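You operate a simulated robot arm through the tools that you are given. There is no shell and no other tool.

You are at the controls of a simulated robot arm. One attempt, no reset.

JOB
Measure the pump on the grey mat: green sign on square A if it gives 10 ml, red if not.
Fine: the pump's red plug in the meter's white port, the meter's white tap open, zero, then count its run and stop the count; within half a ml is good. Set down upright: sign.

It is judged by the outcome, as a careful person would: the job done as asked, and still so three seconds after it is handed in. It fails if anything else is knocked over, pushed out of place, dropped, spilled or broken.

ROBOT AND FRAMES
A 7-joint arm with a fingered hand, fixed in place. Base frame: the origin is on the floor under the middle of its stand, x ahead of it, y to its left, z up. Lengths are in m, angles in degrees, forces in N, time in s.
It reaches about 1.228 m from its shoulder. Its first joint turns from -115.0 to 115.0 degrees. Payload 5 kg.
The tool frame sits at the grasp point between the pads (the TCP): z along the fingers, y along the line on which they close. The tips reach 0.032 m beyond it. The gripper opens to 0.16 m; its body begins 0.089 m behind the TCP. The gripper is a hand of 4 fingers: y runs from the thumb to the fingers, the wrist lies at [0, 0, -0.267] in the tool frame.
Orientation is that of the tool frame in the base frame, as a unit quaternion [w, x, y, z]. With the fingers straight down and closing along the base's y, the tool's x points along the base's -x, its y along +y and its z along -z.

CONTROLS
- The arm moves only by the tool jog_arm. Its argument "deltas" is a list of rows, each a list of 2 entries, a list of its own where there are three numbers: the shift along the base's x, y, z in mm, then the turn, a rotation vector about the base's x, y, z in degrees. In form: [[[x, y, z], [ax, ay, az]], ...]. A call has 1 to 20 rows; each row is the pose to reach, as a shift and turn from the pose commanded when the call began. Rows are played at 5 a second. More than 0.05 m and 8.6 degrees between two rows, and nothing of the call is played. Where a pose cannot be reached the arm comes as near as it can. A force on the tool above 70 N (or 10 N above the force at the start of the call, whichever is more), or a blocked arm, ends the call early, and 0.2 s more pass. In this call time passes only in rows, and 0.2 s behind the last. It gives the time, the measured TCP pose, the force on the tool (base axes), the opening and the grip force at its end, in the units of the frame above (readings bear some noise), with the torque about the TCP (base axes, N m) and any sound that the robot's microphone picked up.
- Cameras (640 x 400 px; columns grow to the right, rows downward): "scene" is fixed at [0.2223, 0.4994, 1.6633]; the picture's right is [-0.81, -0.59, 0.00], its down [-0.46, 0.64, -0.61] and it looks along [0.36, -0.50, -0.79] (base axes); focal length 320 px, centre (320, 200). "wrist" rides on the gripper at [0.08, -0.004, -0.114] in the tool frame; the picture's right is [0.05, 1.00, 0.00], its down [-0.82, 0.04, -0.58] and it looks along [-0.58, 0.03, 0.82] (tool axes); focal length 265 px, centre (320, 200).
- snapshot(camera): a new picture of that camera. The clock stands still meanwhile.
- slide_trunk(by): slides the trunk up (or, below 0, down) by that many m; the arm rides with it, the base frame stays. It gives what a move gives, with no picture.
- finger_targets(finger1, finger2, finger3, thumb_bend): sets how far each is bent, from 0 (flat) to 1 (curled in); at 0.3 the hand is open as for a grip, at 0.7 the pads meet at the TCP. One left out holds its place. A second passes; each finger stops where it meets its share of the squeeze, and holds until it gets a number again. It is the only way to open and close the hand. It gives what a move gives, with no picture; readings hold the bend of each and the force on the fingers (four entries, about 0 where the hand has none), thumb and palm.
- point_at(camera, pixels): there is no depth. For up to 12 entries [column, row, z] of the newest picture of that camera ("zoom" is the newest enlarged one), the place [x, y] in the base frame at which the ray of that pixel passes the height z, good to about 0.002 m. The clock stands still meanwhile.
- enlarge(camera, box): a new picture of the part [left, top, right, bottom] of that camera's present view, enlarged. The clock stands still meanwhile.
- sign_off(): hands the job in; it is judged then, once.

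Open the gripper and draw the arm clear of the work before you hand the job in, unless the task says otherwise.

The tools are called after ">>>" by a JSON object that holds its "op" and its "data". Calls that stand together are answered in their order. jog_arm: Moves the arm, as the interface text tells. Its arguments: {"type":"object","properties":{"deltas":{"type":"array","items":{"type":"array"}}},"required":["deltas"]} The other tools are called the same way: slide_trunk (by) moves the trunk up or down; finger_targets (finger1, finger2, finger3, thumb_bend) moves the fingers one by one; snapshot (camera) takes a picture; point_at (camera, pixels) gives the place at which the rays of pixels pass given heights; enlarge (camera, box) takes an enlarged picture of a part of a camera's view; sign_off () hands the job in.

At the start:

```text
t: 0.0
tool_pos: [0.5713, 0.2293, 1.3225]
orientation: [0.0, 0.0, 1.0, 0.0]
contact_force: [0.0, -0.5, -0.1]
wrist_torque: [-0.01, 0.02, 0.04]
width: 0.1598
grasp_force: 0.1
shape: jaw
bend: [0.3, 0.3, 0.3, 0.3]
finger forces: [0.0, 0.0, 0.0, 0.0, 0.0, 0.0]
trunk travel left (down, up): [-0.7, 0.29]
```

scene: 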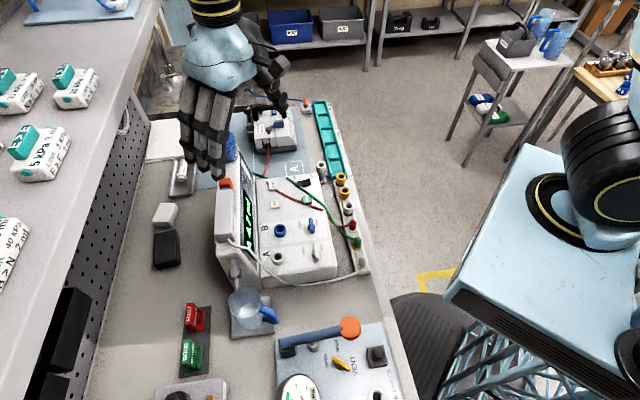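
wrist: 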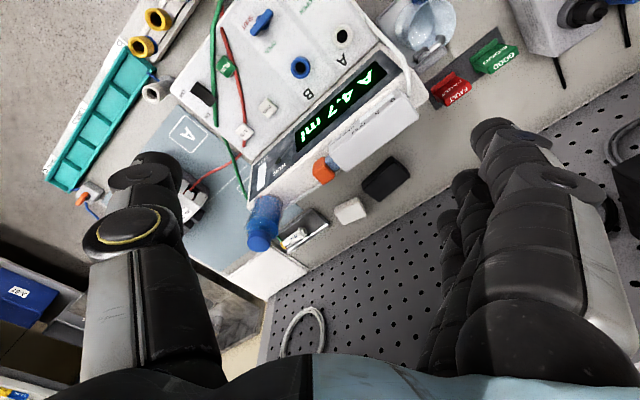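

I start by looking closer at the meter and its surroundings, in the scene view around (150-400, 80-400).

>>> {"op": "enlarge", "data": {"camera": "scene", "box": [210, 150, 390, 300]}}

>>> {"op": "enlarge", "data": {"camera": "scene", "box": [140, 80, 370, 200]}}

>>> {"op": "enlarge", "data": {"camera": "scene", "box": [130, 280, 400, 400]}}

>>> {"op": "enlarge", "data": {"camera": "wrist", "box": [160, 0, 440, 200]}}

>>> {"op": "enlarge", "data": {"camera": "wrist", "box": [40, 60, 340, 300]}}

```text
2.67 times, centred on (300, 225) of scene
```

zoom: 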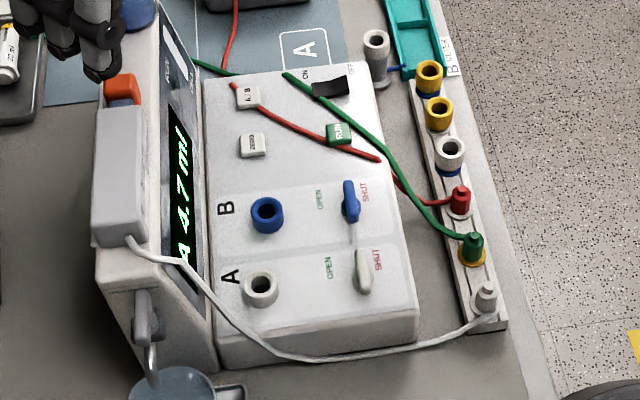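

```text
2.78 times, centred on (255, 140) of scene
```

zoom: 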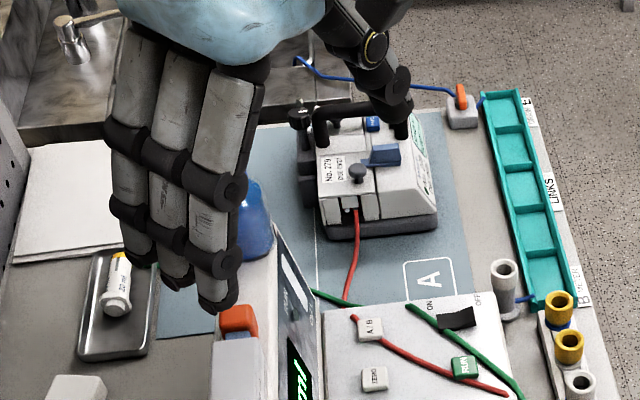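

```text
2.37 times, centred on (265, 340) of scene
```

zoom: 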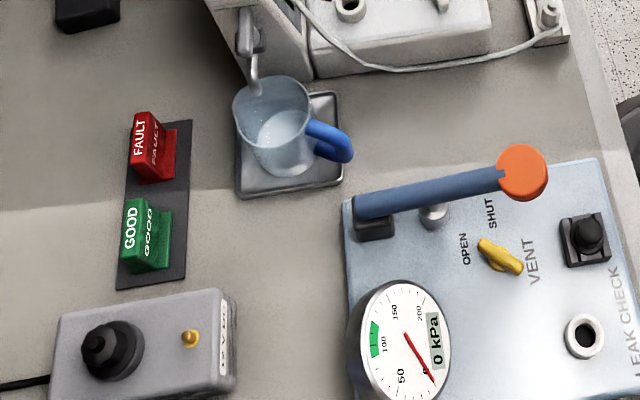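

```text
2.00 times, centred on (300, 100) of wrist
```

zoom: 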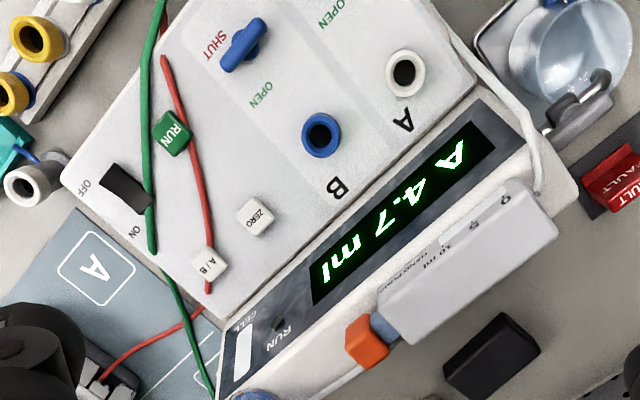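

```text
1.67 times, centred on (190, 180) of wrist
```

zoom: 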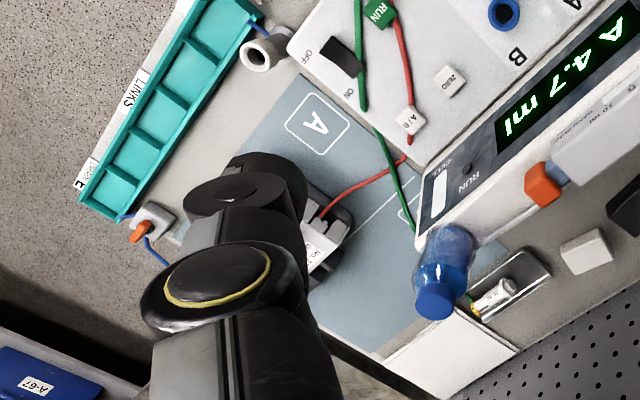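

The meter reads "A 4.7 ml"; the white port A is at scene (278,258) and wrist (344,36), the blue port B at scene (280,230) and wrist (300,67). I triangulate heights with both cameras.

>>> {"op": "point_at", "data": {"camera": "scene", "pixels": [[279, 258, 0.8], [279, 258, 0.9], [279, 258, 1.0], [279, 258, 1.1], [280, 230, 0.9], [280, 230, 1.0], [293, 172, 0.8], [293, 172, 0.9], [293, 172, 1.0], [354, 246, 0.9], [354, 246, 1.0], [163, 250, 0.9]]}}

>>> {"op": "snapshot", "data": {"camera": "wrist"}}

>>> {"op": "point_at", "data": {"camera": "wrist", "pixels": [[344, 36, 0.8], [344, 36, 0.9], [344, 36, 1.0], [344, 36, 1.1], [300, 67, 0.9], [300, 67, 1.0], [187, 133, 0.8], [187, 133, 0.9], [187, 133, 1.0]]}}

```text
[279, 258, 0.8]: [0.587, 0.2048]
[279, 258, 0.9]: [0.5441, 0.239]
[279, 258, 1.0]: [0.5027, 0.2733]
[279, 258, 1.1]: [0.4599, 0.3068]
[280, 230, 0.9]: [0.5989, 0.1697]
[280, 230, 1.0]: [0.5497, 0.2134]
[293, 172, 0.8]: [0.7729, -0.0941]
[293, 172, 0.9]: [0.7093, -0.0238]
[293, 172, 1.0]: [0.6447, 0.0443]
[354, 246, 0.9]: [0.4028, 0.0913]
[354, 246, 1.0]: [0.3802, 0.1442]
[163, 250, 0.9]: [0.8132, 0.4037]
```

```text
taken
```

wrist: 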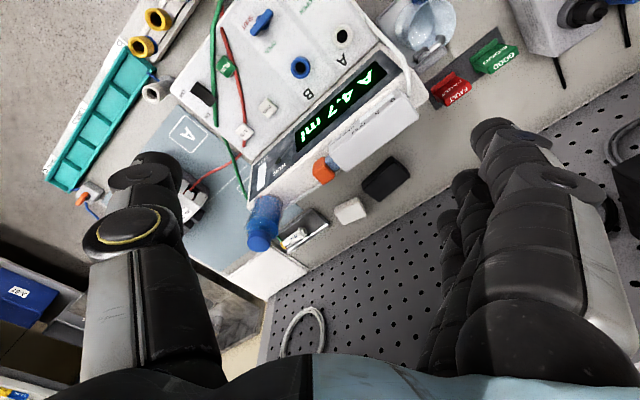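

```text
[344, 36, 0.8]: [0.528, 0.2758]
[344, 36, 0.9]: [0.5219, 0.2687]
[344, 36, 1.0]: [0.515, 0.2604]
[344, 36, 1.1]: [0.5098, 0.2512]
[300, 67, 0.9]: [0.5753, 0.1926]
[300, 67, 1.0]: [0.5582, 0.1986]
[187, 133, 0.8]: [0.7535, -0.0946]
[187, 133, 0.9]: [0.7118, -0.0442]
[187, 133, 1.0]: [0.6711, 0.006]
```

Port A top is about [0.517, 0.262, 0.97], port B [0.565, 0.197, 0.965]; the bench runs diagonally. I move the hand sideways (high up) to look at the pump on the mat.

>>> {"op": "jog_arm", "data": {"deltas": [[[0, -42, 0], [0, 0, 0]], [[0, -84, 0], [0, 0, 0]], [[0, -126, 0], [0, 0, 0]], [[0, -168, 0], [0, 0, 0]], [[0, -210, 0], [0, 0, 0]], [[0, -252, 0], [0, 0, 0]], [[0, -294, 0], [0, 0, 0]], [[0, -336, 0], [0, 0, 0]], [[0, -378, 0], [0, 0, 0]]]}}

>>> {"op": "snapshot", "data": {"camera": "wrist"}}

>>> {"op": "snapshot", "data": {"camera": "scene"}}

```text
t: 2.0
tool_pos: [0.572, -0.1513, 1.3226]
orientation: [0.0, 0.0, 1.0, 0.0]
contact_force: [0.2, 0.4, 0.3]
wrist_torque: [0.02, -0.03, -0.02]
width: 0.1597
grasp_force: 0.0
shape: jaw
bend: [0.3, 0.3, 0.3, 0.3]
finger forces: [0.0, 0.0, 0.0, 0.1, 0.0, 0.0]
trunk travel left (down, up): [-0.7, 0.29]
```

```text
taken
```

wrist: 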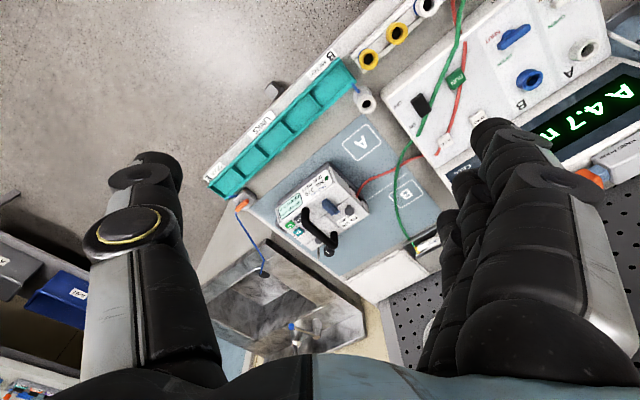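

```text
taken
```

scene: 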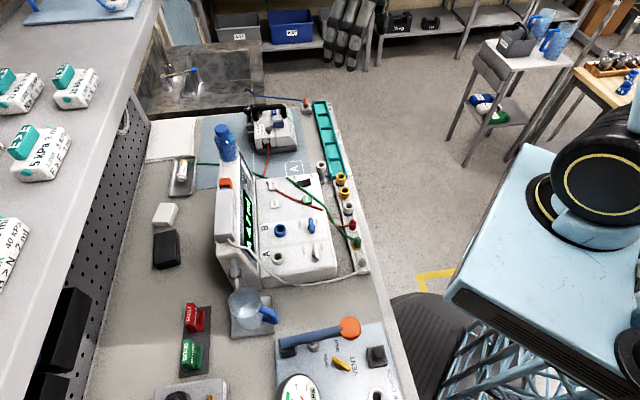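

Now the pump is unobstructed in both views: scene (272,130) and wrist (322,205). I enlarge to read the labels and trace the leads.

>>> {"op": "enlarge", "data": {"camera": "scene", "box": [150, 80, 370, 210]}}

>>> {"op": "enlarge", "data": {"camera": "scene", "box": [235, 90, 320, 160]}}

>>> {"op": "enlarge", "data": {"camera": "wrist", "box": [200, 50, 480, 300]}}

>>> {"op": "enlarge", "data": {"camera": "wrist", "box": [260, 150, 380, 270]}}

>>> {"op": "enlarge", "data": {"camera": "wrist", "box": [350, 0, 610, 170]}}

>>> {"op": "enlarge", "data": {"camera": "scene", "box": [250, 165, 380, 295]}}

```text
2.91 times, centred on (260, 145) of scene
```

zoom: 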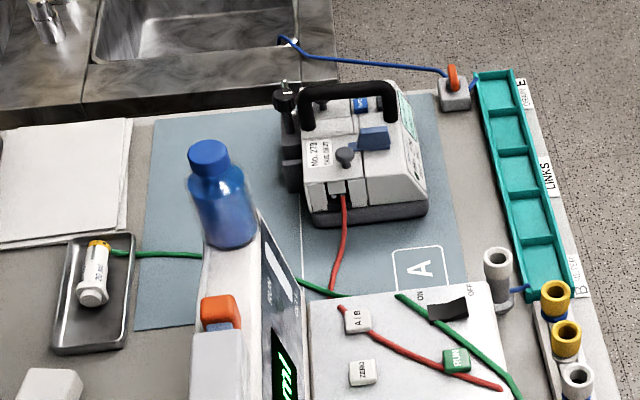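

```text
5.71 times, centred on (278, 125) of scene
```

zoom: 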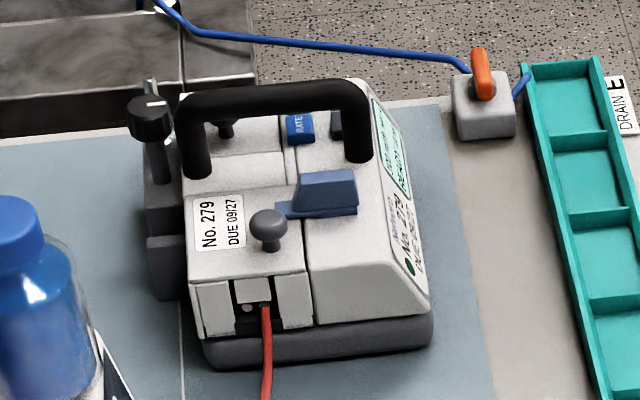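

```text
1.60 times, centred on (340, 175) of wrist
```

zoom: 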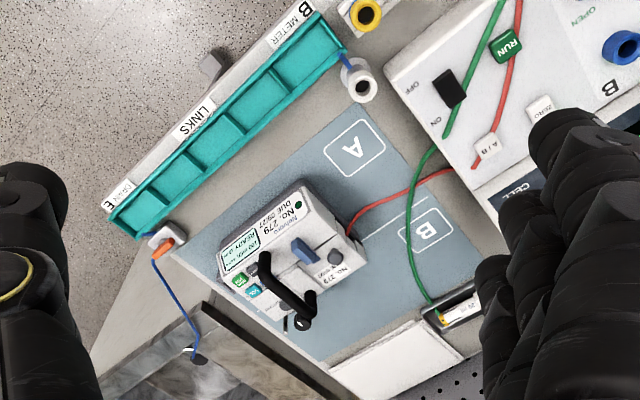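

```text
3.33 times, centred on (320, 210) of wrist
```

zoom: 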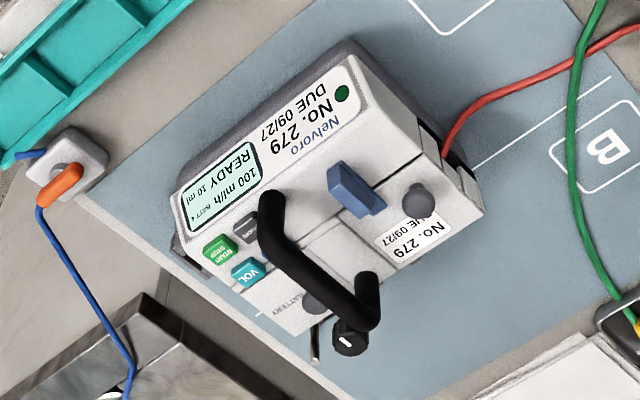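

```text
2.35 times, centred on (480, 85) of wrist
```

zoom: 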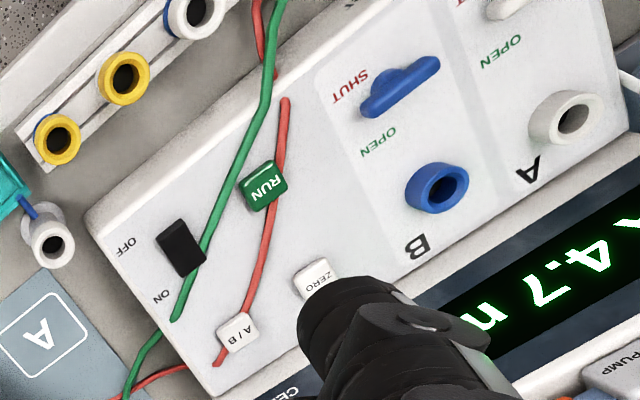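

```text
3.08 times, centred on (315, 230) of scene
```

zoom: 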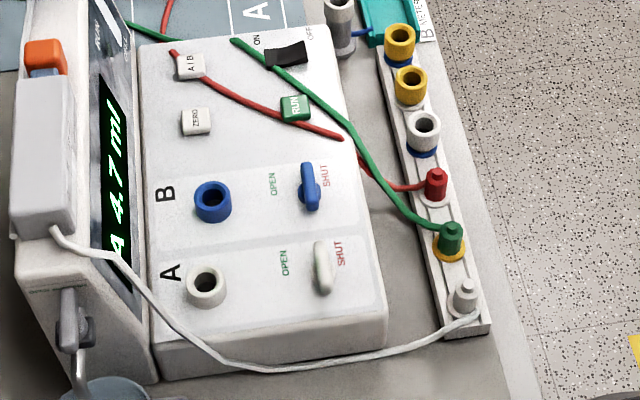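

The pump No. 279 reads "READY, 100 ml/h, 10 ml" with START/STOP, VOL and other buttons; the red lead from its outlet runs over the meter to the red plug at rack position scene (353,226). I now yaw the hand to line up with the bench and lower a bit to look at the meter and rack from above.

>>> {"op": "jog_arm", "data": {"deltas": [[[-17, 28, -17], [0, 0, 5.43]], [[-34, 56, -34], [0, 0, 10.86]], [[-51, 84, -51], [0, 0, 16.29]], [[-68, 112, -68], [0, 0, 21.71]], [[-85, 140, -85], [0, 0, 27.14]], [[-102, 170, -102], [0, 0, 32.57]], [[-120, 200, -120], [0, 0, 38]]]}}

>>> {"op": "snapshot", "data": {"camera": "wrist"}}

>>> {"op": "snapshot", "data": {"camera": "scene"}}

```text
t: 3.6
tool_pos: [0.4506, 0.0518, 1.2019]
orientation: [0.0, -0.325, 0.946, 0.0]
contact_force: [0.6, 0.8, -0.2]
wrist_torque: [-0.07, 0.02, -0.01]
width: 0.1599
grasp_force: 0.0
shape: jaw
bend: [0.3, 0.3, 0.3, 0.3]
finger forces: [0.1, 0.0, 0.1, 0.0, 0.0, 0.0]
trunk travel left (down, up): [-0.7, 0.29]
```

```text
taken
```

wrist: 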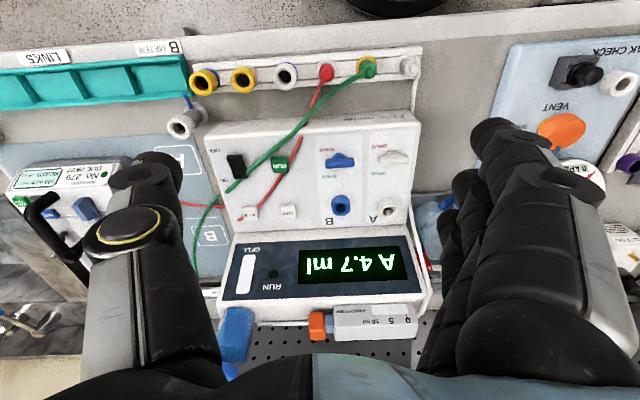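

```text
taken
```

scene: 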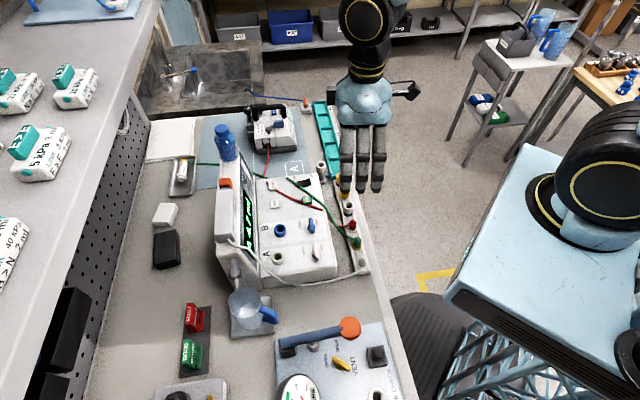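

Excellent aligned view. I enlarge the meter's front and rack in the wrist view to see the details.

>>> {"op": "enlarge", "data": {"camera": "wrist", "box": [170, 30, 430, 195]}}

>>> {"op": "enlarge", "data": {"camera": "wrist", "box": [300, 40, 430, 230]}}

>>> {"op": "enlarge", "data": {"camera": "wrist", "box": [200, 130, 420, 360]}}

>>> {"op": "enlarge", "data": {"camera": "scene", "box": [300, 0, 440, 220]}}

```text
2.42 times, centred on (300, 112) of wrist
```

zoom: 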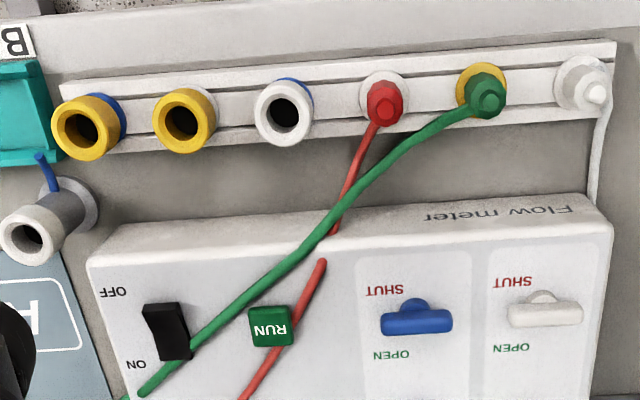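

```text
2.11 times, centred on (365, 135) of wrist
```

zoom: 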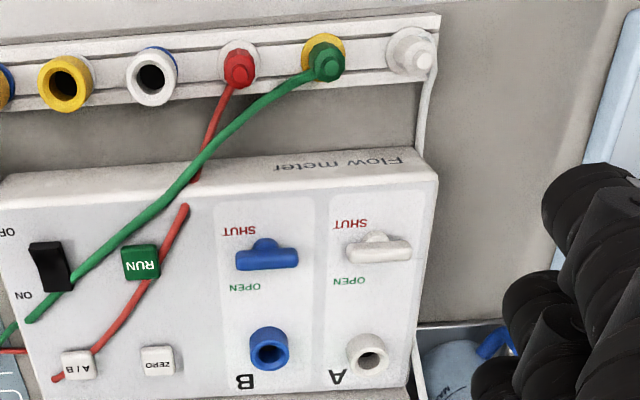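

```text
1.74 times, centred on (310, 245) of wrist
```

zoom: 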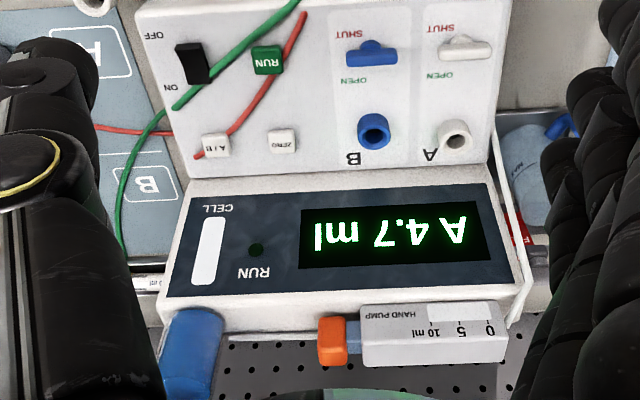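

```text
1.82 times, centred on (370, 110) of scene
```

zoom: 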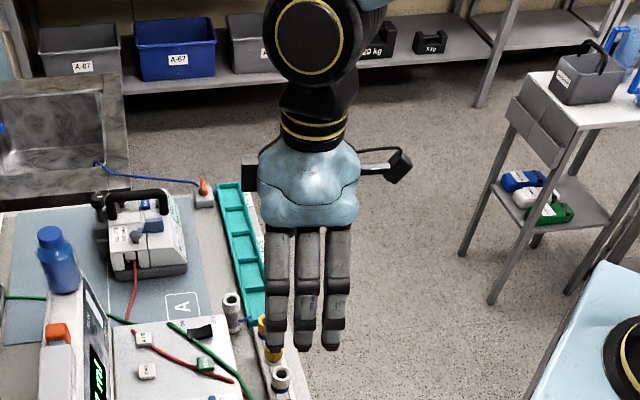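

The white tap at wrist (393,158) sits between SHUT (aisle side) and OPEN (back side). I zoom strongly on both taps, the buttons and the plugs to understand their shapes.

>>> {"op": "enlarge", "data": {"camera": "scene", "box": [290, 225, 340, 275]}}

>>> {"op": "enlarge", "data": {"camera": "wrist", "box": [370, 140, 420, 220]}}

>>> {"op": "enlarge", "data": {"camera": "scene", "box": [330, 200, 380, 280]}}

>>> {"op": "enlarge", "data": {"camera": "scene", "box": [210, 120, 260, 290]}}

```text
8.00 times, centred on (315, 250) of scene
```

zoom: 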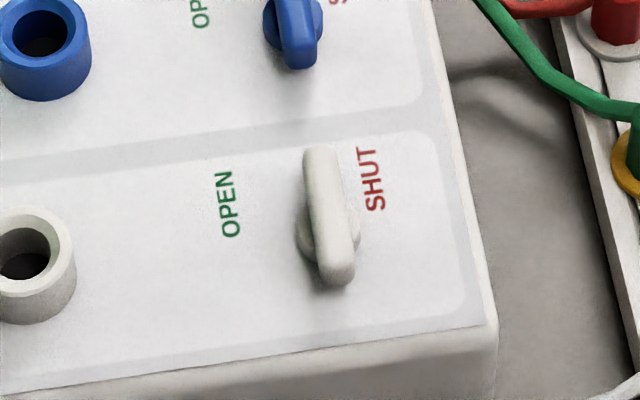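

```text
5.00 times, centred on (395, 180) of wrist
```

zoom: 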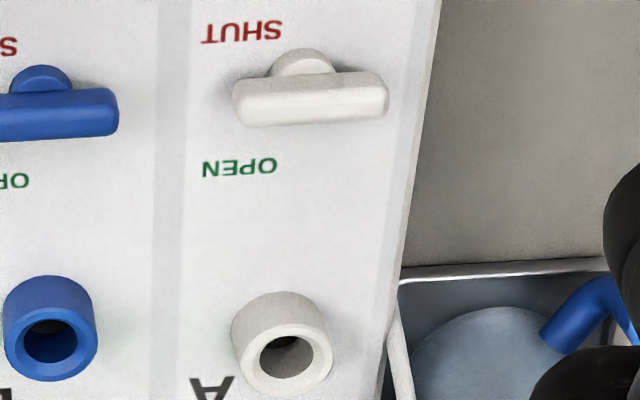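

```text
5.00 times, centred on (355, 240) of scene
```

zoom: 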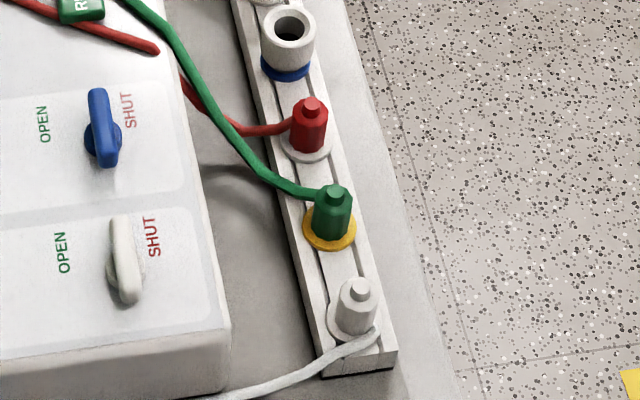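

```text
2.35 times, centred on (235, 205) of scene
```

zoom: 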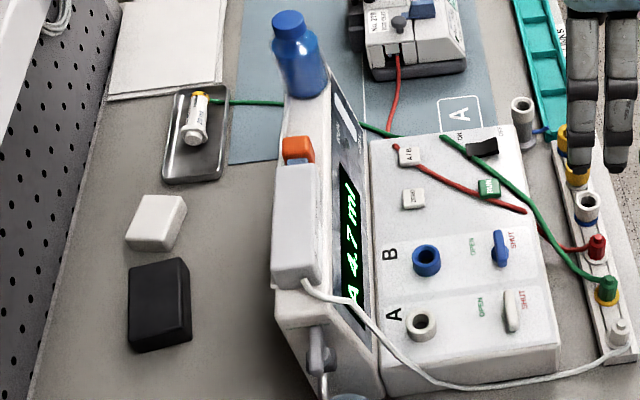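

The taps are rotary bars on round bosses, currently crosswise (shut). I triangulate plug tops, taps, buttons and ports in both views.

>>> {"op": "point_at", "data": {"camera": "scene", "pixels": [[353.2, 220.6, 0.9], [353.2, 220.6, 1.0], [357.8, 238.4, 0.9], [357.8, 238.4, 1.0], [362.6, 257.6, 0.9], [362.6, 257.6, 1.0], [316, 251.5, 0.9], [316, 251.5, 1.0], [306.6, 199.2, 0.9], [306.6, 199.2, 1.0], [275, 204.4, 0.9], [275, 204.4, 1.0]]}}

>>> {"op": "point_at", "data": {"camera": "wrist", "pixels": [[327.3, 71.5, 0.9], [327.3, 71.5, 1.0], [369.8, 69.9, 0.9], [369.8, 69.9, 1.0], [414.5, 67.4, 0.9], [414.5, 67.4, 1.0], [393.2, 159, 0.9], [393.2, 159, 1.0], [279.8, 164, 0.9], [279.8, 164, 1.0], [288.2, 209.9, 0.9], [288.2, 209.9, 1.0]]}}

>>> {"op": "point_at", "data": {"camera": "wrist", "pixels": [[388.4, 210.4, 0.9], [388.4, 210.4, 1.0], [342, 205, 0.9], [342, 205, 1.0]]}}

>>> {"op": "point_at", "data": {"camera": "scene", "pixels": [[277.9, 257.3, 0.9], [277.9, 257.3, 1.0], [280, 230, 0.9], [280, 230, 1.0]]}}

```text
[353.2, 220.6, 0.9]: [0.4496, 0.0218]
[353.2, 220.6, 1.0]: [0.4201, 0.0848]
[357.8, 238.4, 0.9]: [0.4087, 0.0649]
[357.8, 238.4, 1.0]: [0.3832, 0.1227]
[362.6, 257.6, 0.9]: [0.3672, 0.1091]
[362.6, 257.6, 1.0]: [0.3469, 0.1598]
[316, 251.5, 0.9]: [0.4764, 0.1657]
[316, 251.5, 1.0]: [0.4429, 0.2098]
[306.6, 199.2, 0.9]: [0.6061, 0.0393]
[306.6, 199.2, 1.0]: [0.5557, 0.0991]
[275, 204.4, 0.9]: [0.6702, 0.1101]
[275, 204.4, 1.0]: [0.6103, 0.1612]
```

```text
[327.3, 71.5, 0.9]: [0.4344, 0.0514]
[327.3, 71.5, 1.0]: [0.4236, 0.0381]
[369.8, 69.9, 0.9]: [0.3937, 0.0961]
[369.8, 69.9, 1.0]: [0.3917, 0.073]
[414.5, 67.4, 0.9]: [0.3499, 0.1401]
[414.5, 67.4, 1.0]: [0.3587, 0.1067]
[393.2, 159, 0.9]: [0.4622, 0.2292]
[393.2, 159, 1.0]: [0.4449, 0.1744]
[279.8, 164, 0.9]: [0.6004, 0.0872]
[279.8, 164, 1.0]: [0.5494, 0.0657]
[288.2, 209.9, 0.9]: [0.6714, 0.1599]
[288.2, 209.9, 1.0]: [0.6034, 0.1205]
```

```text
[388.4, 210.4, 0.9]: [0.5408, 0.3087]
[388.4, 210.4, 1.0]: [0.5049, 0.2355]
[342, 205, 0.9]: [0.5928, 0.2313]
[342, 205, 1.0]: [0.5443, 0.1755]
```

```text
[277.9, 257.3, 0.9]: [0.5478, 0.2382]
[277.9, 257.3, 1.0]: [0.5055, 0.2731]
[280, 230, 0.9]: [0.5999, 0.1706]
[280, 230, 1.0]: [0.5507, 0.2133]
```

Plug tops sit near z≈0.94 with ~56 mm spacing; the red plug is near [0.434, 0.046]. Before approaching I test the hand shape in free air: middle finger and thumb nearly pinching, outer fingers flat.

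>>> {"op": "finger_targets", "data": {"finger1": 0.0, "finger2": 0.6, "finger3": 0.0, "thumb_bend": 0.6}}

>>> {"op": "snapshot", "data": {"camera": "wrist"}}

>>> {"op": "enlarge", "data": {"camera": "scene", "box": [300, 0, 440, 220]}}

```text
t: 4.6
tool_pos: [0.449, 0.0507, 1.203]
orientation: [0.001, -0.326, 0.945, 0.0]
contact_force: [-0.2, -0.2, -0.3]
wrist_torque: [0.04, 0.0, 0.01]
width: 0.1483
grasp_force: 0.0
shape: fingers
bend: [0.0, 0.6, 0.0, 0.6]
finger forces: [0.0, 0.0, 0.1, 0.0, 0.1, 0.1]
trunk travel left (down, up): [-0.7, 0.29]
```

```text
taken
```

wrist: 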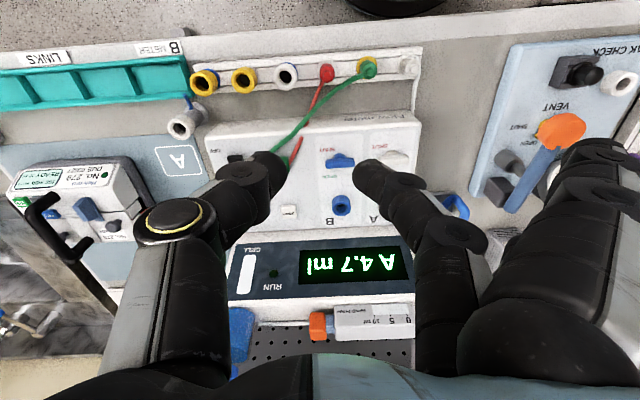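

```text
1.82 times, centred on (370, 110) of scene
```

zoom: 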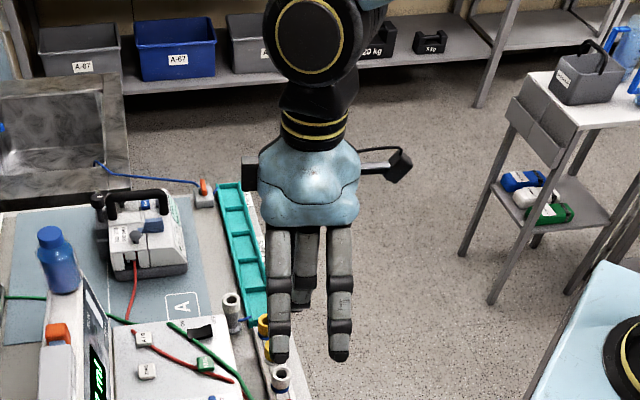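

The gap at bend 0.6 is about 42 mm and TCP is at wrist image centre (320,200). I check what the outer fingers look like when curled fully, to see which is more compact.

>>> {"op": "finger_targets", "data": {"finger1": 1.0, "finger3": 1.0, "finger2": 0.62, "thumb_bend": 0.62}}

>>> {"op": "snapshot", "data": {"camera": "wrist"}}

>>> {"op": "enlarge", "data": {"camera": "scene", "box": [300, 20, 440, 140]}}

>>> {"op": "enlarge", "data": {"camera": "wrist", "box": [180, 40, 440, 200]}}

```text
t: 5.6
tool_pos: [0.4501, 0.0511, 1.2028]
orientation: [0.0, -0.325, 0.946, 0.0]
contact_force: [0.2, 0.2, -0.3]
wrist_torque: [0.0, -0.01, 0.0]
width: 0.0545
grasp_force: 0.1
shape: fingers
bend: [1.0, 0.62, 1.0, 0.62]
finger forces: [0.1, 0.0, 0.1, 0.1, 0.1, 0.0]
trunk travel left (down, up): [-0.7, 0.29]
```

```text
taken
```

wrist: 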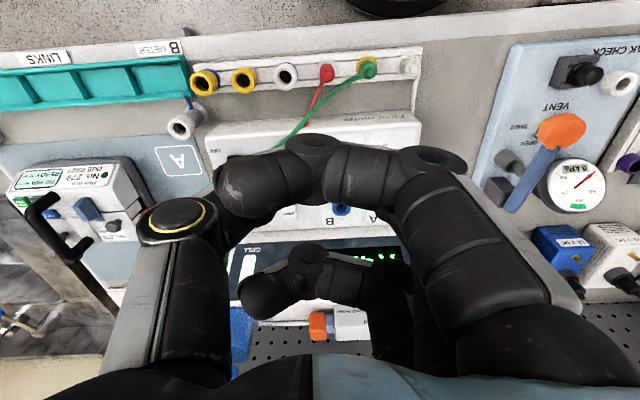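

```text
3.33 times, centred on (370, 80) of scene
```

zoom: 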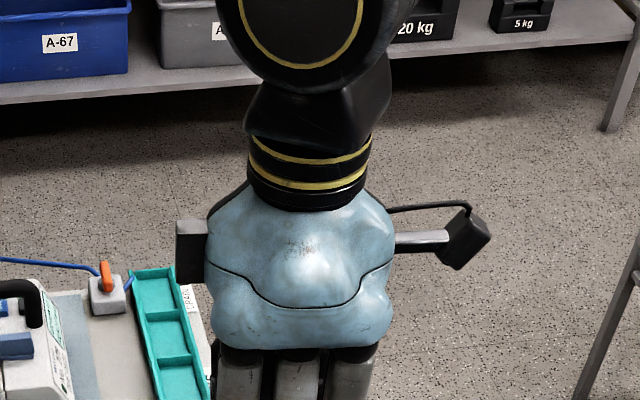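

```text
2.46 times, centred on (310, 120) of wrist
```

zoom: 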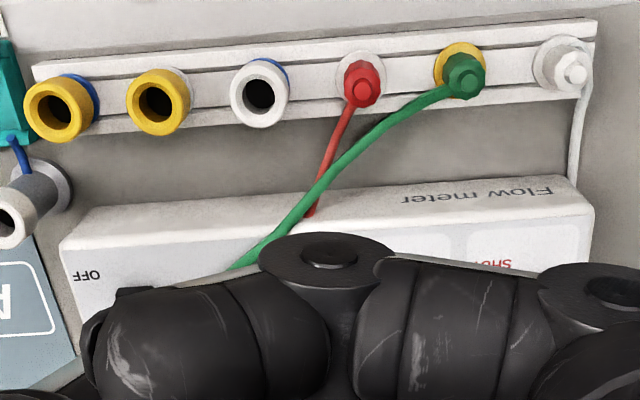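

I zoom on the plugs for accurate triangulation.

>>> {"op": "enlarge", "data": {"camera": "wrist", "box": [300, 50, 340, 90]}}

>>> {"op": "enlarge", "data": {"camera": "wrist", "box": [350, 45, 425, 90]}}

>>> {"op": "enlarge", "data": {"camera": "scene", "box": [335, 200, 375, 235]}}

```text
10.00 times, centred on (320, 70) of wrist
```

zoom: 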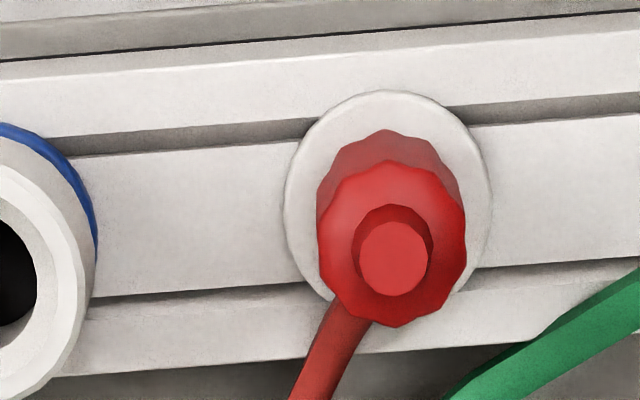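

```text
8.53 times, centred on (388, 68) of wrist
```

zoom: 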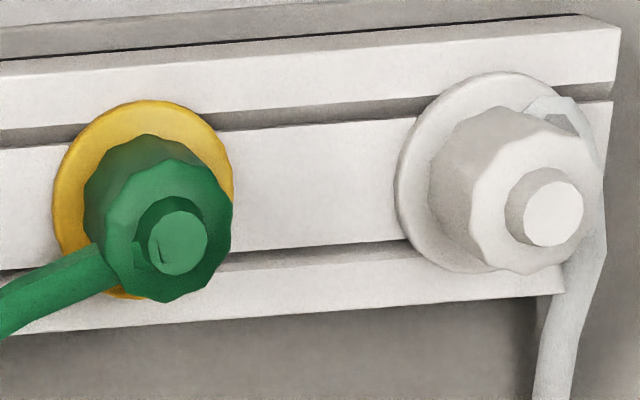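

```text
11.43 times, centred on (355, 218) of scene
```

zoom: 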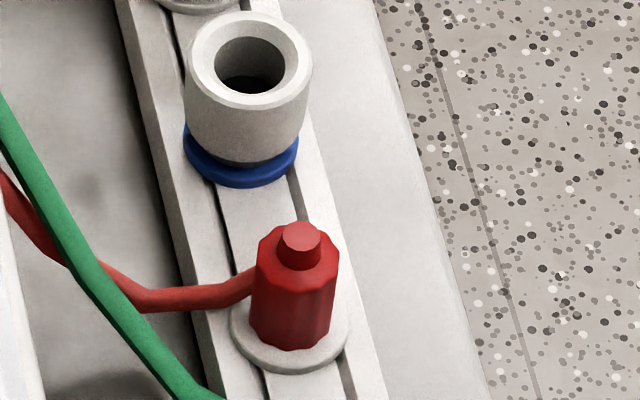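

The red plug is ~20 mm across with nub top at wrist (327.3,75.8) and scene (353.3,221.3). Triangulating those again plus green/white nubs and rack corners.

>>> {"op": "snapshot", "data": {"camera": "wrist"}}

>>> {"op": "point_at", "data": {"camera": "wrist", "pixels": [[327.3, 75.8, 0.93], [327.3, 75.8, 0.95], [371.3, 73.2, 0.93], [371.3, 73.2, 0.95], [415.3, 70, 0.93], [415.3, 70, 0.95]]}}

>>> {"op": "point_at", "data": {"camera": "scene", "pixels": [[353.3, 221.3, 0.93], [353.3, 221.3, 0.95], [357.8, 238.4, 0.93], [357.8, 238.4, 0.95], [362.6, 257.6, 0.93], [362.6, 257.6, 0.95], [294.4, 169.4, 0.88], [294.4, 169.4, 0.86]]}}

```text
taken
```

wrist: 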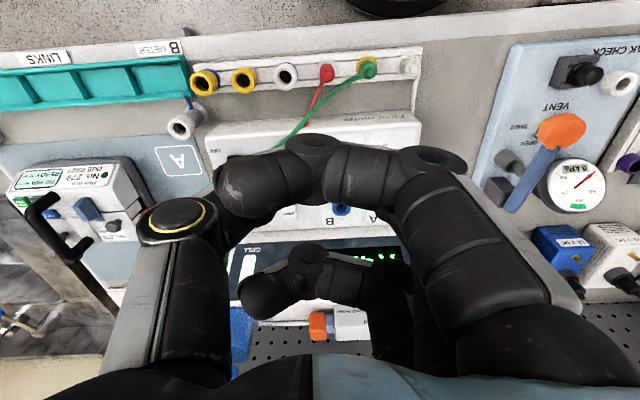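

```text
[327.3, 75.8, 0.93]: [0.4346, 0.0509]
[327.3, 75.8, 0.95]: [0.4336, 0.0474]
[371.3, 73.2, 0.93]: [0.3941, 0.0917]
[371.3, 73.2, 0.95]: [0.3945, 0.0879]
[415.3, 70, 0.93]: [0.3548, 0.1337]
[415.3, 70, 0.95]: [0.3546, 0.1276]
```

```text
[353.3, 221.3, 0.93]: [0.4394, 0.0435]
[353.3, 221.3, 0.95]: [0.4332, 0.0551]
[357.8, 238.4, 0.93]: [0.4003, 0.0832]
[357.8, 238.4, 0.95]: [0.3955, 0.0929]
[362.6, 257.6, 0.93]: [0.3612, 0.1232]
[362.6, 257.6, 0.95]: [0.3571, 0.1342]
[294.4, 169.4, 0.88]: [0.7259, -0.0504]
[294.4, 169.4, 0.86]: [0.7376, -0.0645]
```

Red nub top ≈ [0.435, 0.049, 0.940], row direction (-0.70, 0.72), so ψ≈44°. I check the height of the hand pump on top of the display, which may limit the hand near port A.

>>> {"op": "point_at", "data": {"camera": "scene", "pixels": [[225.2, 180.7, 1.05], [225.2, 180.7, 1.15], [235, 235, 1.05], [235, 235, 1.15], [216, 240, 1.05], [216, 240, 1.15]]}}

>>> {"op": "point_at", "data": {"camera": "wrist", "pixels": [[318, 318, 1.05], [318, 318, 1.15], [416, 316, 1.05], [416, 316, 1.15], [320, 236, 0.95], [390, 234, 0.95]]}}

>>> {"op": "enlarge", "data": {"camera": "scene", "box": [205, 160, 295, 300]}}

```text
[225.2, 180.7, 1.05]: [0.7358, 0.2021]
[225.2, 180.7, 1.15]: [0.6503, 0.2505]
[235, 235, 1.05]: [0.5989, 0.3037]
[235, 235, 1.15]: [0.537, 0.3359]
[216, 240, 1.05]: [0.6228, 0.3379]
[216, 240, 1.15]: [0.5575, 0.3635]
```

```text
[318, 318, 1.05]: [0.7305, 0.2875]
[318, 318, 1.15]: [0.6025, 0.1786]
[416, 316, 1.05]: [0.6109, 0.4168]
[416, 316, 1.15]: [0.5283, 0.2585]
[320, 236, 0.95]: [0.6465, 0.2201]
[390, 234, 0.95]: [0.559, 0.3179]
```

```text
2.86 times, centred on (250, 230) of scene
```

zoom: 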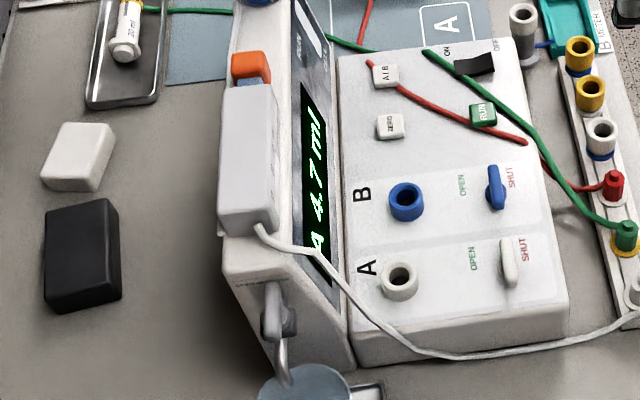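

The hand pump tops out near z≈1.10, about 8–13 cm behind port A, so a hand with palm at ≥1.09 and aligned ψ≈44° stays clear. I check how far down the curled outer fingers reach compared with the pinch.

>>> {"op": "enlarge", "data": {"camera": "scene", "box": [320, 90, 420, 210]}}

```text
3.33 times, centred on (370, 150) of scene
```

zoom: 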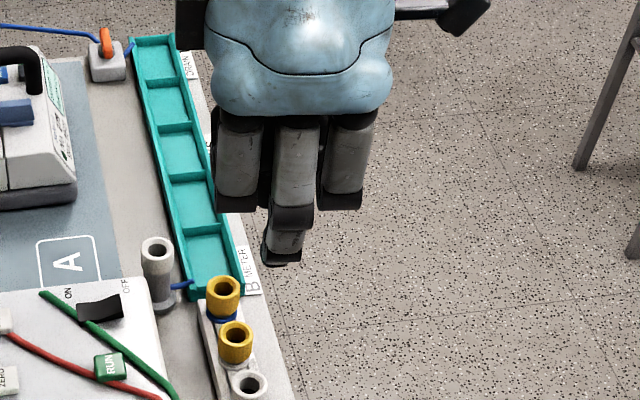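

Curled fingers reach only ~13 mm above TCP level, so they clear the neighbours. I move to above the red plug at TCP z≈1.0, yaw +6.2° to line up with the rack.

>>> {"op": "jog_arm", "data": {"deltas": [[[-8, -1, -20], [0, 0, 3.1]], [[-15, -2, -60], [0, 0, 6.2]], [[-15, -2, -100], [0, 0, 6.2]], [[-15, -2, -140], [0, 0, 6.2]], [[-15, -2, -175], [0, 0, 6.2]], [[-15, -2, -200], [0, 0, 6.2]]]}}

>>> {"op": "finger_targets", "data": {"finger2": 0.625, "thumb_bend": 0.625}}

>>> {"op": "snapshot", "data": {"camera": "wrist"}}

>>> {"op": "enlarge", "data": {"camera": "scene", "box": [300, 120, 420, 280]}}

```text
t: 7.0
tool_pos: [0.4366, 0.0493, 1.0028]
orientation: [0.001, -0.375, 0.927, 0.0]
contact_force: [0.2, -0.9, 0.3]
wrist_torque: [0.02, 0.0, -0.03]
width: 0.0544
grasp_force: 0.1
shape: fingers
bend: [1.0, 0.62, 1.0, 0.62]
finger forces: [0.1, 0.1, 0.0, 0.0, 0.0, 0.0]
trunk travel left (down, up): [-0.7, 0.29]
```

```text
t: 8.0
tool_pos: [0.4354, 0.0497, 1.0034]
orientation: [0.0, -0.376, 0.927, -0.001]
contact_force: [-0.8, 0.2, 0.6]
wrist_torque: [0.01, 0.03, -0.01]
width: 0.0543
grasp_force: 0.0
shape: fingers
bend: [1.0, 0.62, 1.0, 0.62]
finger forces: [0.0, 0.0, 0.0, 0.1, 0.0, 0.0]
trunk travel left (down, up): [-0.7, 0.29]
```

```text
taken
```

wrist: 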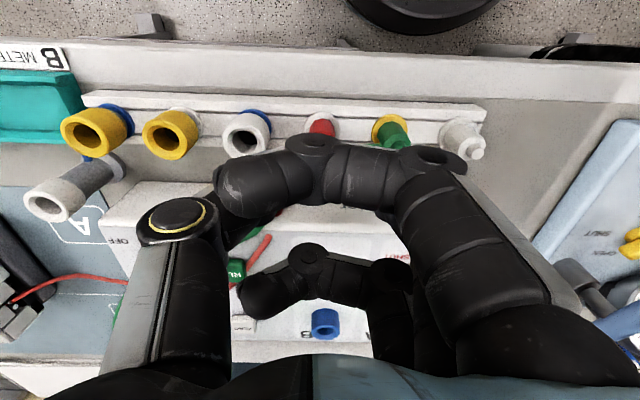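

```text
2.50 times, centred on (360, 200) of scene
```

zoom: 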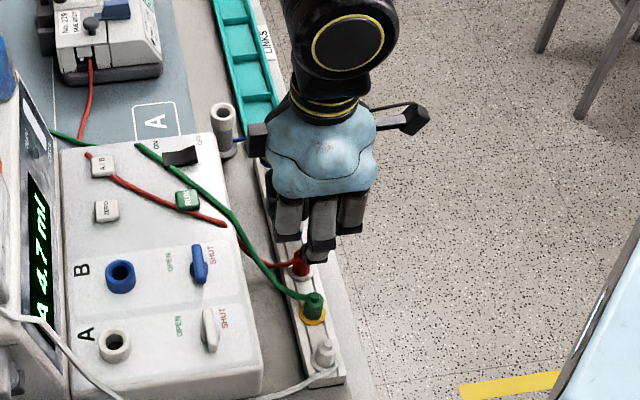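

The curled outer fingers block the wrist view; flat ones swing out at about TCP level, above the plug tops, so I open them flat here (tips stay at ≥0.97 during the swing).

>>> {"op": "finger_targets", "data": {"finger1": 0.0, "finger3": 0.0}}

>>> {"op": "snapshot", "data": {"camera": "wrist"}}

>>> {"op": "enlarge", "data": {"camera": "scene", "box": [310, 140, 410, 280]}}

```text
t: 9.0
tool_pos: [0.4372, 0.0499, 1.0024]
orientation: [0.0, -0.376, 0.927, 0.0]
contact_force: [0.3, 0.6, -0.4]
wrist_torque: [0.0, -0.03, -0.01]
width: 0.1441
grasp_force: 0.1
shape: fingers
bend: [0.0, 0.62, 0.0, 0.62]
finger forces: [0.1, 0.0, 0.1, 0.0, 0.0, 0.0]
trunk travel left (down, up): [-0.7, 0.29]
```

```text
taken
```

wrist: 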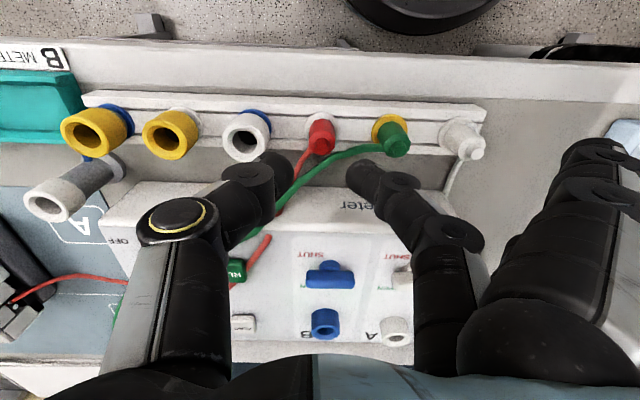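

```text
2.86 times, centred on (360, 210) of scene
```

zoom: 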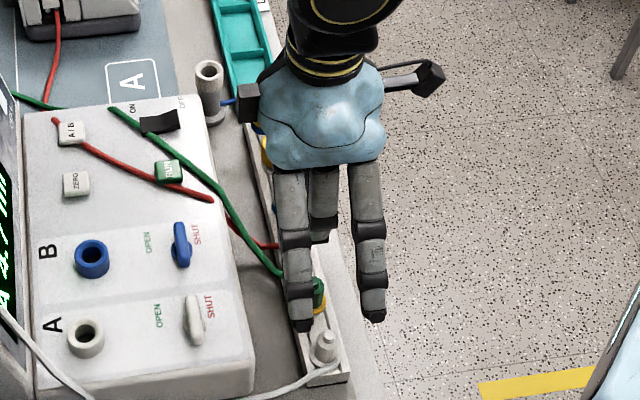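

Straight below TCP should appear at (320,149) for the nub height; the nub is near (322,148). I zoom to verify centering.

>>> {"op": "enlarge", "data": {"camera": "wrist", "box": [250, 100, 400, 220]}}

```text
3.33 times, centred on (325, 160) of wrist
```

zoom: 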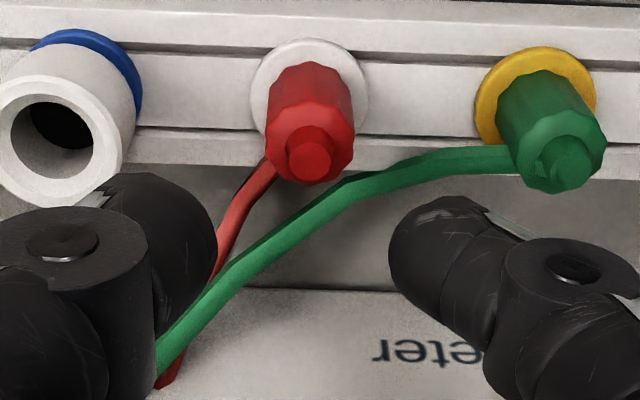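

The nub is within ~2 mm of the expected spot. I descend 60 mm with a 2 mm x correction so the fingertips end near z≈0.91, just above the collar.

>>> {"op": "jog_arm", "data": {"deltas": [[[-2, 0, -15], [0, 0, 0]], [[-2, 0, -30], [0, 0, 0]], [[-2, 0, -45], [0, 0, 0]], [[-2, 0, -55], [0, 0, 0]], [[-2, 0, -60], [0, 0, 0]]]}}

>>> {"op": "enlarge", "data": {"camera": "wrist", "box": [220, 100, 420, 240]}}

>>> {"op": "enlarge", "data": {"camera": "scene", "box": [310, 160, 410, 280]}}

```text
t: 10.2
tool_pos: [0.4336, 0.0505, 0.9424]
orientation: [0.0, -0.377, 0.926, 0.0]
contact_force: [-0.3, 0.0, 0.4]
wrist_torque: [0.01, -0.04, -0.01]
width: 0.1435
grasp_force: 0.1
shape: fingers
bend: [0.0, 0.62, 0.0, 0.62]
finger forces: [0.1, 0.2, 0.1, 0.0, 0.5, 0.0]
trunk travel left (down, up): [-0.7, 0.29]
```

```text
2.86 times, centred on (320, 170) of wrist
```

zoom: 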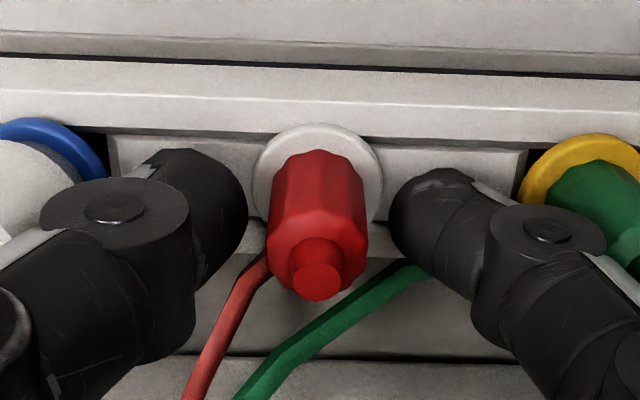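

```text
3.33 times, centred on (360, 220) of scene
```

zoom: 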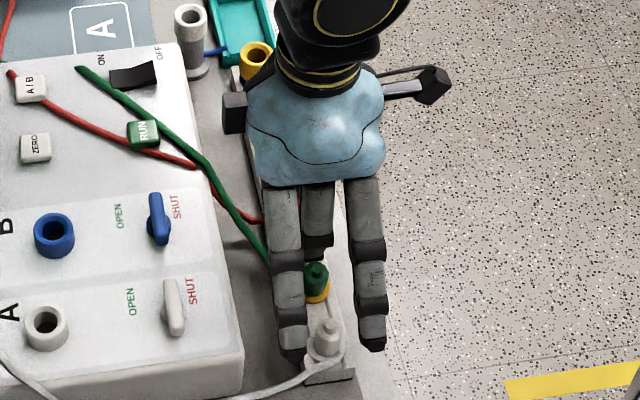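

The plug sits centred between thumb and middle finger, nub top at TCP level. I close thumb and middle finger on it.

>>> {"op": "finger_targets", "data": {"finger2": 0.75, "thumb_bend": 0.75}}

>>> {"op": "enlarge", "data": {"camera": "wrist", "box": [220, 100, 420, 240]}}

```text
t: 11.2
tool_pos: [0.4343, 0.0504, 0.9436]
orientation: [0.0, -0.376, 0.927, 0.001]
contact_force: [-0.2, 0.0, -0.6]
wrist_torque: [0.01, 0.04, 0.02]
width: 0.1316
grasp_force: 12.3
shape: fingers
bend: [0.0, 0.67, 0.0, 0.7]
finger forces: [0.0, 11.6, 0.0, 0.1, 11.7, 0.0]
trunk travel left (down, up): [-0.7, 0.29]
```

```text
2.86 times, centred on (320, 170) of wrist
```

zoom: 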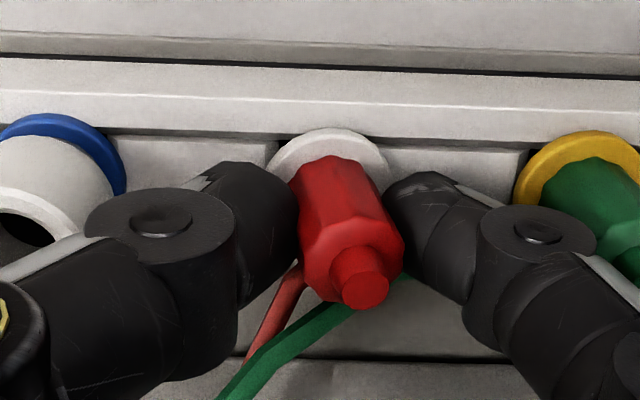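

The plug leans about 8° toward the finger side (nub moved to zoom (363,290)). I release slightly and regrip more evenly.

>>> {"op": "finger_targets", "data": {"finger2": 0.64, "thumb_bend": 0.64}}

>>> {"op": "enlarge", "data": {"camera": "wrist", "box": [220, 100, 420, 240]}}

```text
t: 12.2
tool_pos: [0.4346, 0.0498, 0.9426]
orientation: [0.0, -0.376, 0.927, 0.001]
contact_force: [0.5, 0.7, 0.1]
wrist_torque: [0.0, 0.0, 0.04]
width: 0.1395
grasp_force: 0.1
shape: fingers
bend: [0.0, 0.64, 0.0, 0.64]
finger forces: [0.1, 0.1, 0.0, 0.0, 0.0, 0.0]
trunk travel left (down, up): [-0.7, 0.29]
```

```text
2.86 times, centred on (320, 170) of wrist
```

zoom: 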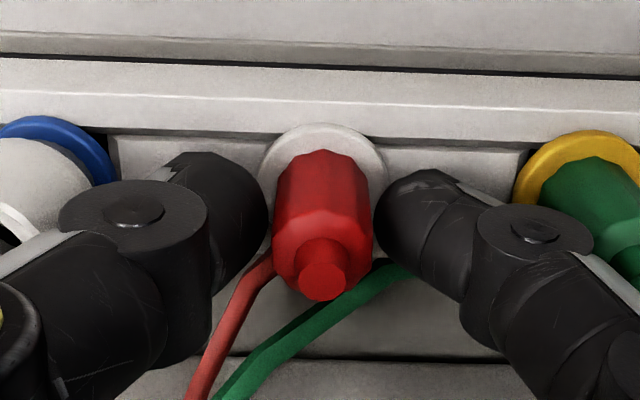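

The plug is upright again and both pads just about touch at bend 0.64. I close a little at a time, symmetric 0.66.

>>> {"op": "finger_targets", "data": {"finger2": 0.665, "thumb_bend": 0.665}}

>>> {"op": "enlarge", "data": {"camera": "wrist", "box": [220, 100, 420, 240]}}

```text
t: 13.2
tool_pos: [0.4342, 0.0511, 0.9427]
orientation: [0.0, -0.376, 0.926, -0.001]
contact_force: [-0.8, 0.3, -0.1]
wrist_torque: [-0.02, 0.02, 0.03]
width: 0.1373
grasp_force: 0.6
shape: fingers
bend: [0.0, 0.65, 0.0, 0.66]
finger forces: [0.1, 0.9, 0.1, 0.0, 0.9, 0.0]
trunk travel left (down, up): [-0.7, 0.29]
```

```text
2.86 times, centred on (320, 170) of wrist
```

zoom: 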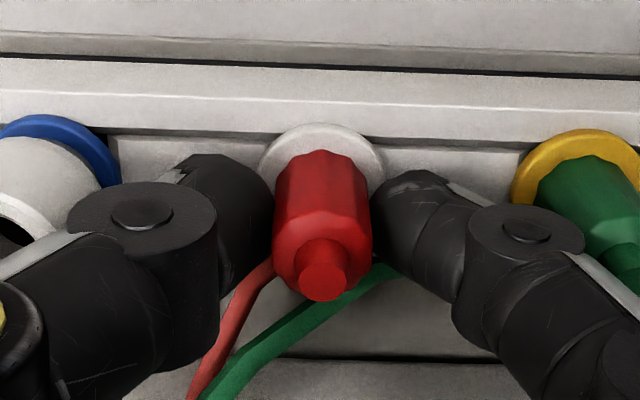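

Light symmetric contact (0.9 N each), plug upright. I keep the thumb and increase the finger squeeze.

>>> {"op": "finger_targets", "data": {"finger2": 0.69, "thumb_bend": 0.68}}

>>> {"op": "enlarge", "data": {"camera": "wrist", "box": [220, 100, 420, 240]}}

```text
t: 14.2
tool_pos: [0.4346, 0.0495, 0.9436]
orientation: [0.0, -0.377, 0.926, 0.0]
contact_force: [-0.5, -0.3, 0.1]
wrist_torque: [-0.02, 0.01, -0.04]
width: 0.1358
grasp_force: 3.6
shape: fingers
bend: [0.0, 0.66, 0.0, 0.67]
finger forces: [0.0, 3.5, 0.0, 0.1, 3.5, 0.1]
trunk travel left (down, up): [-0.7, 0.29]
```

```text
2.86 times, centred on (320, 170) of wrist
```

zoom: 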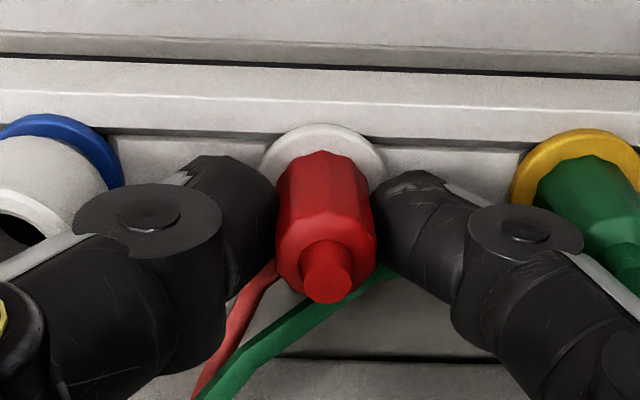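

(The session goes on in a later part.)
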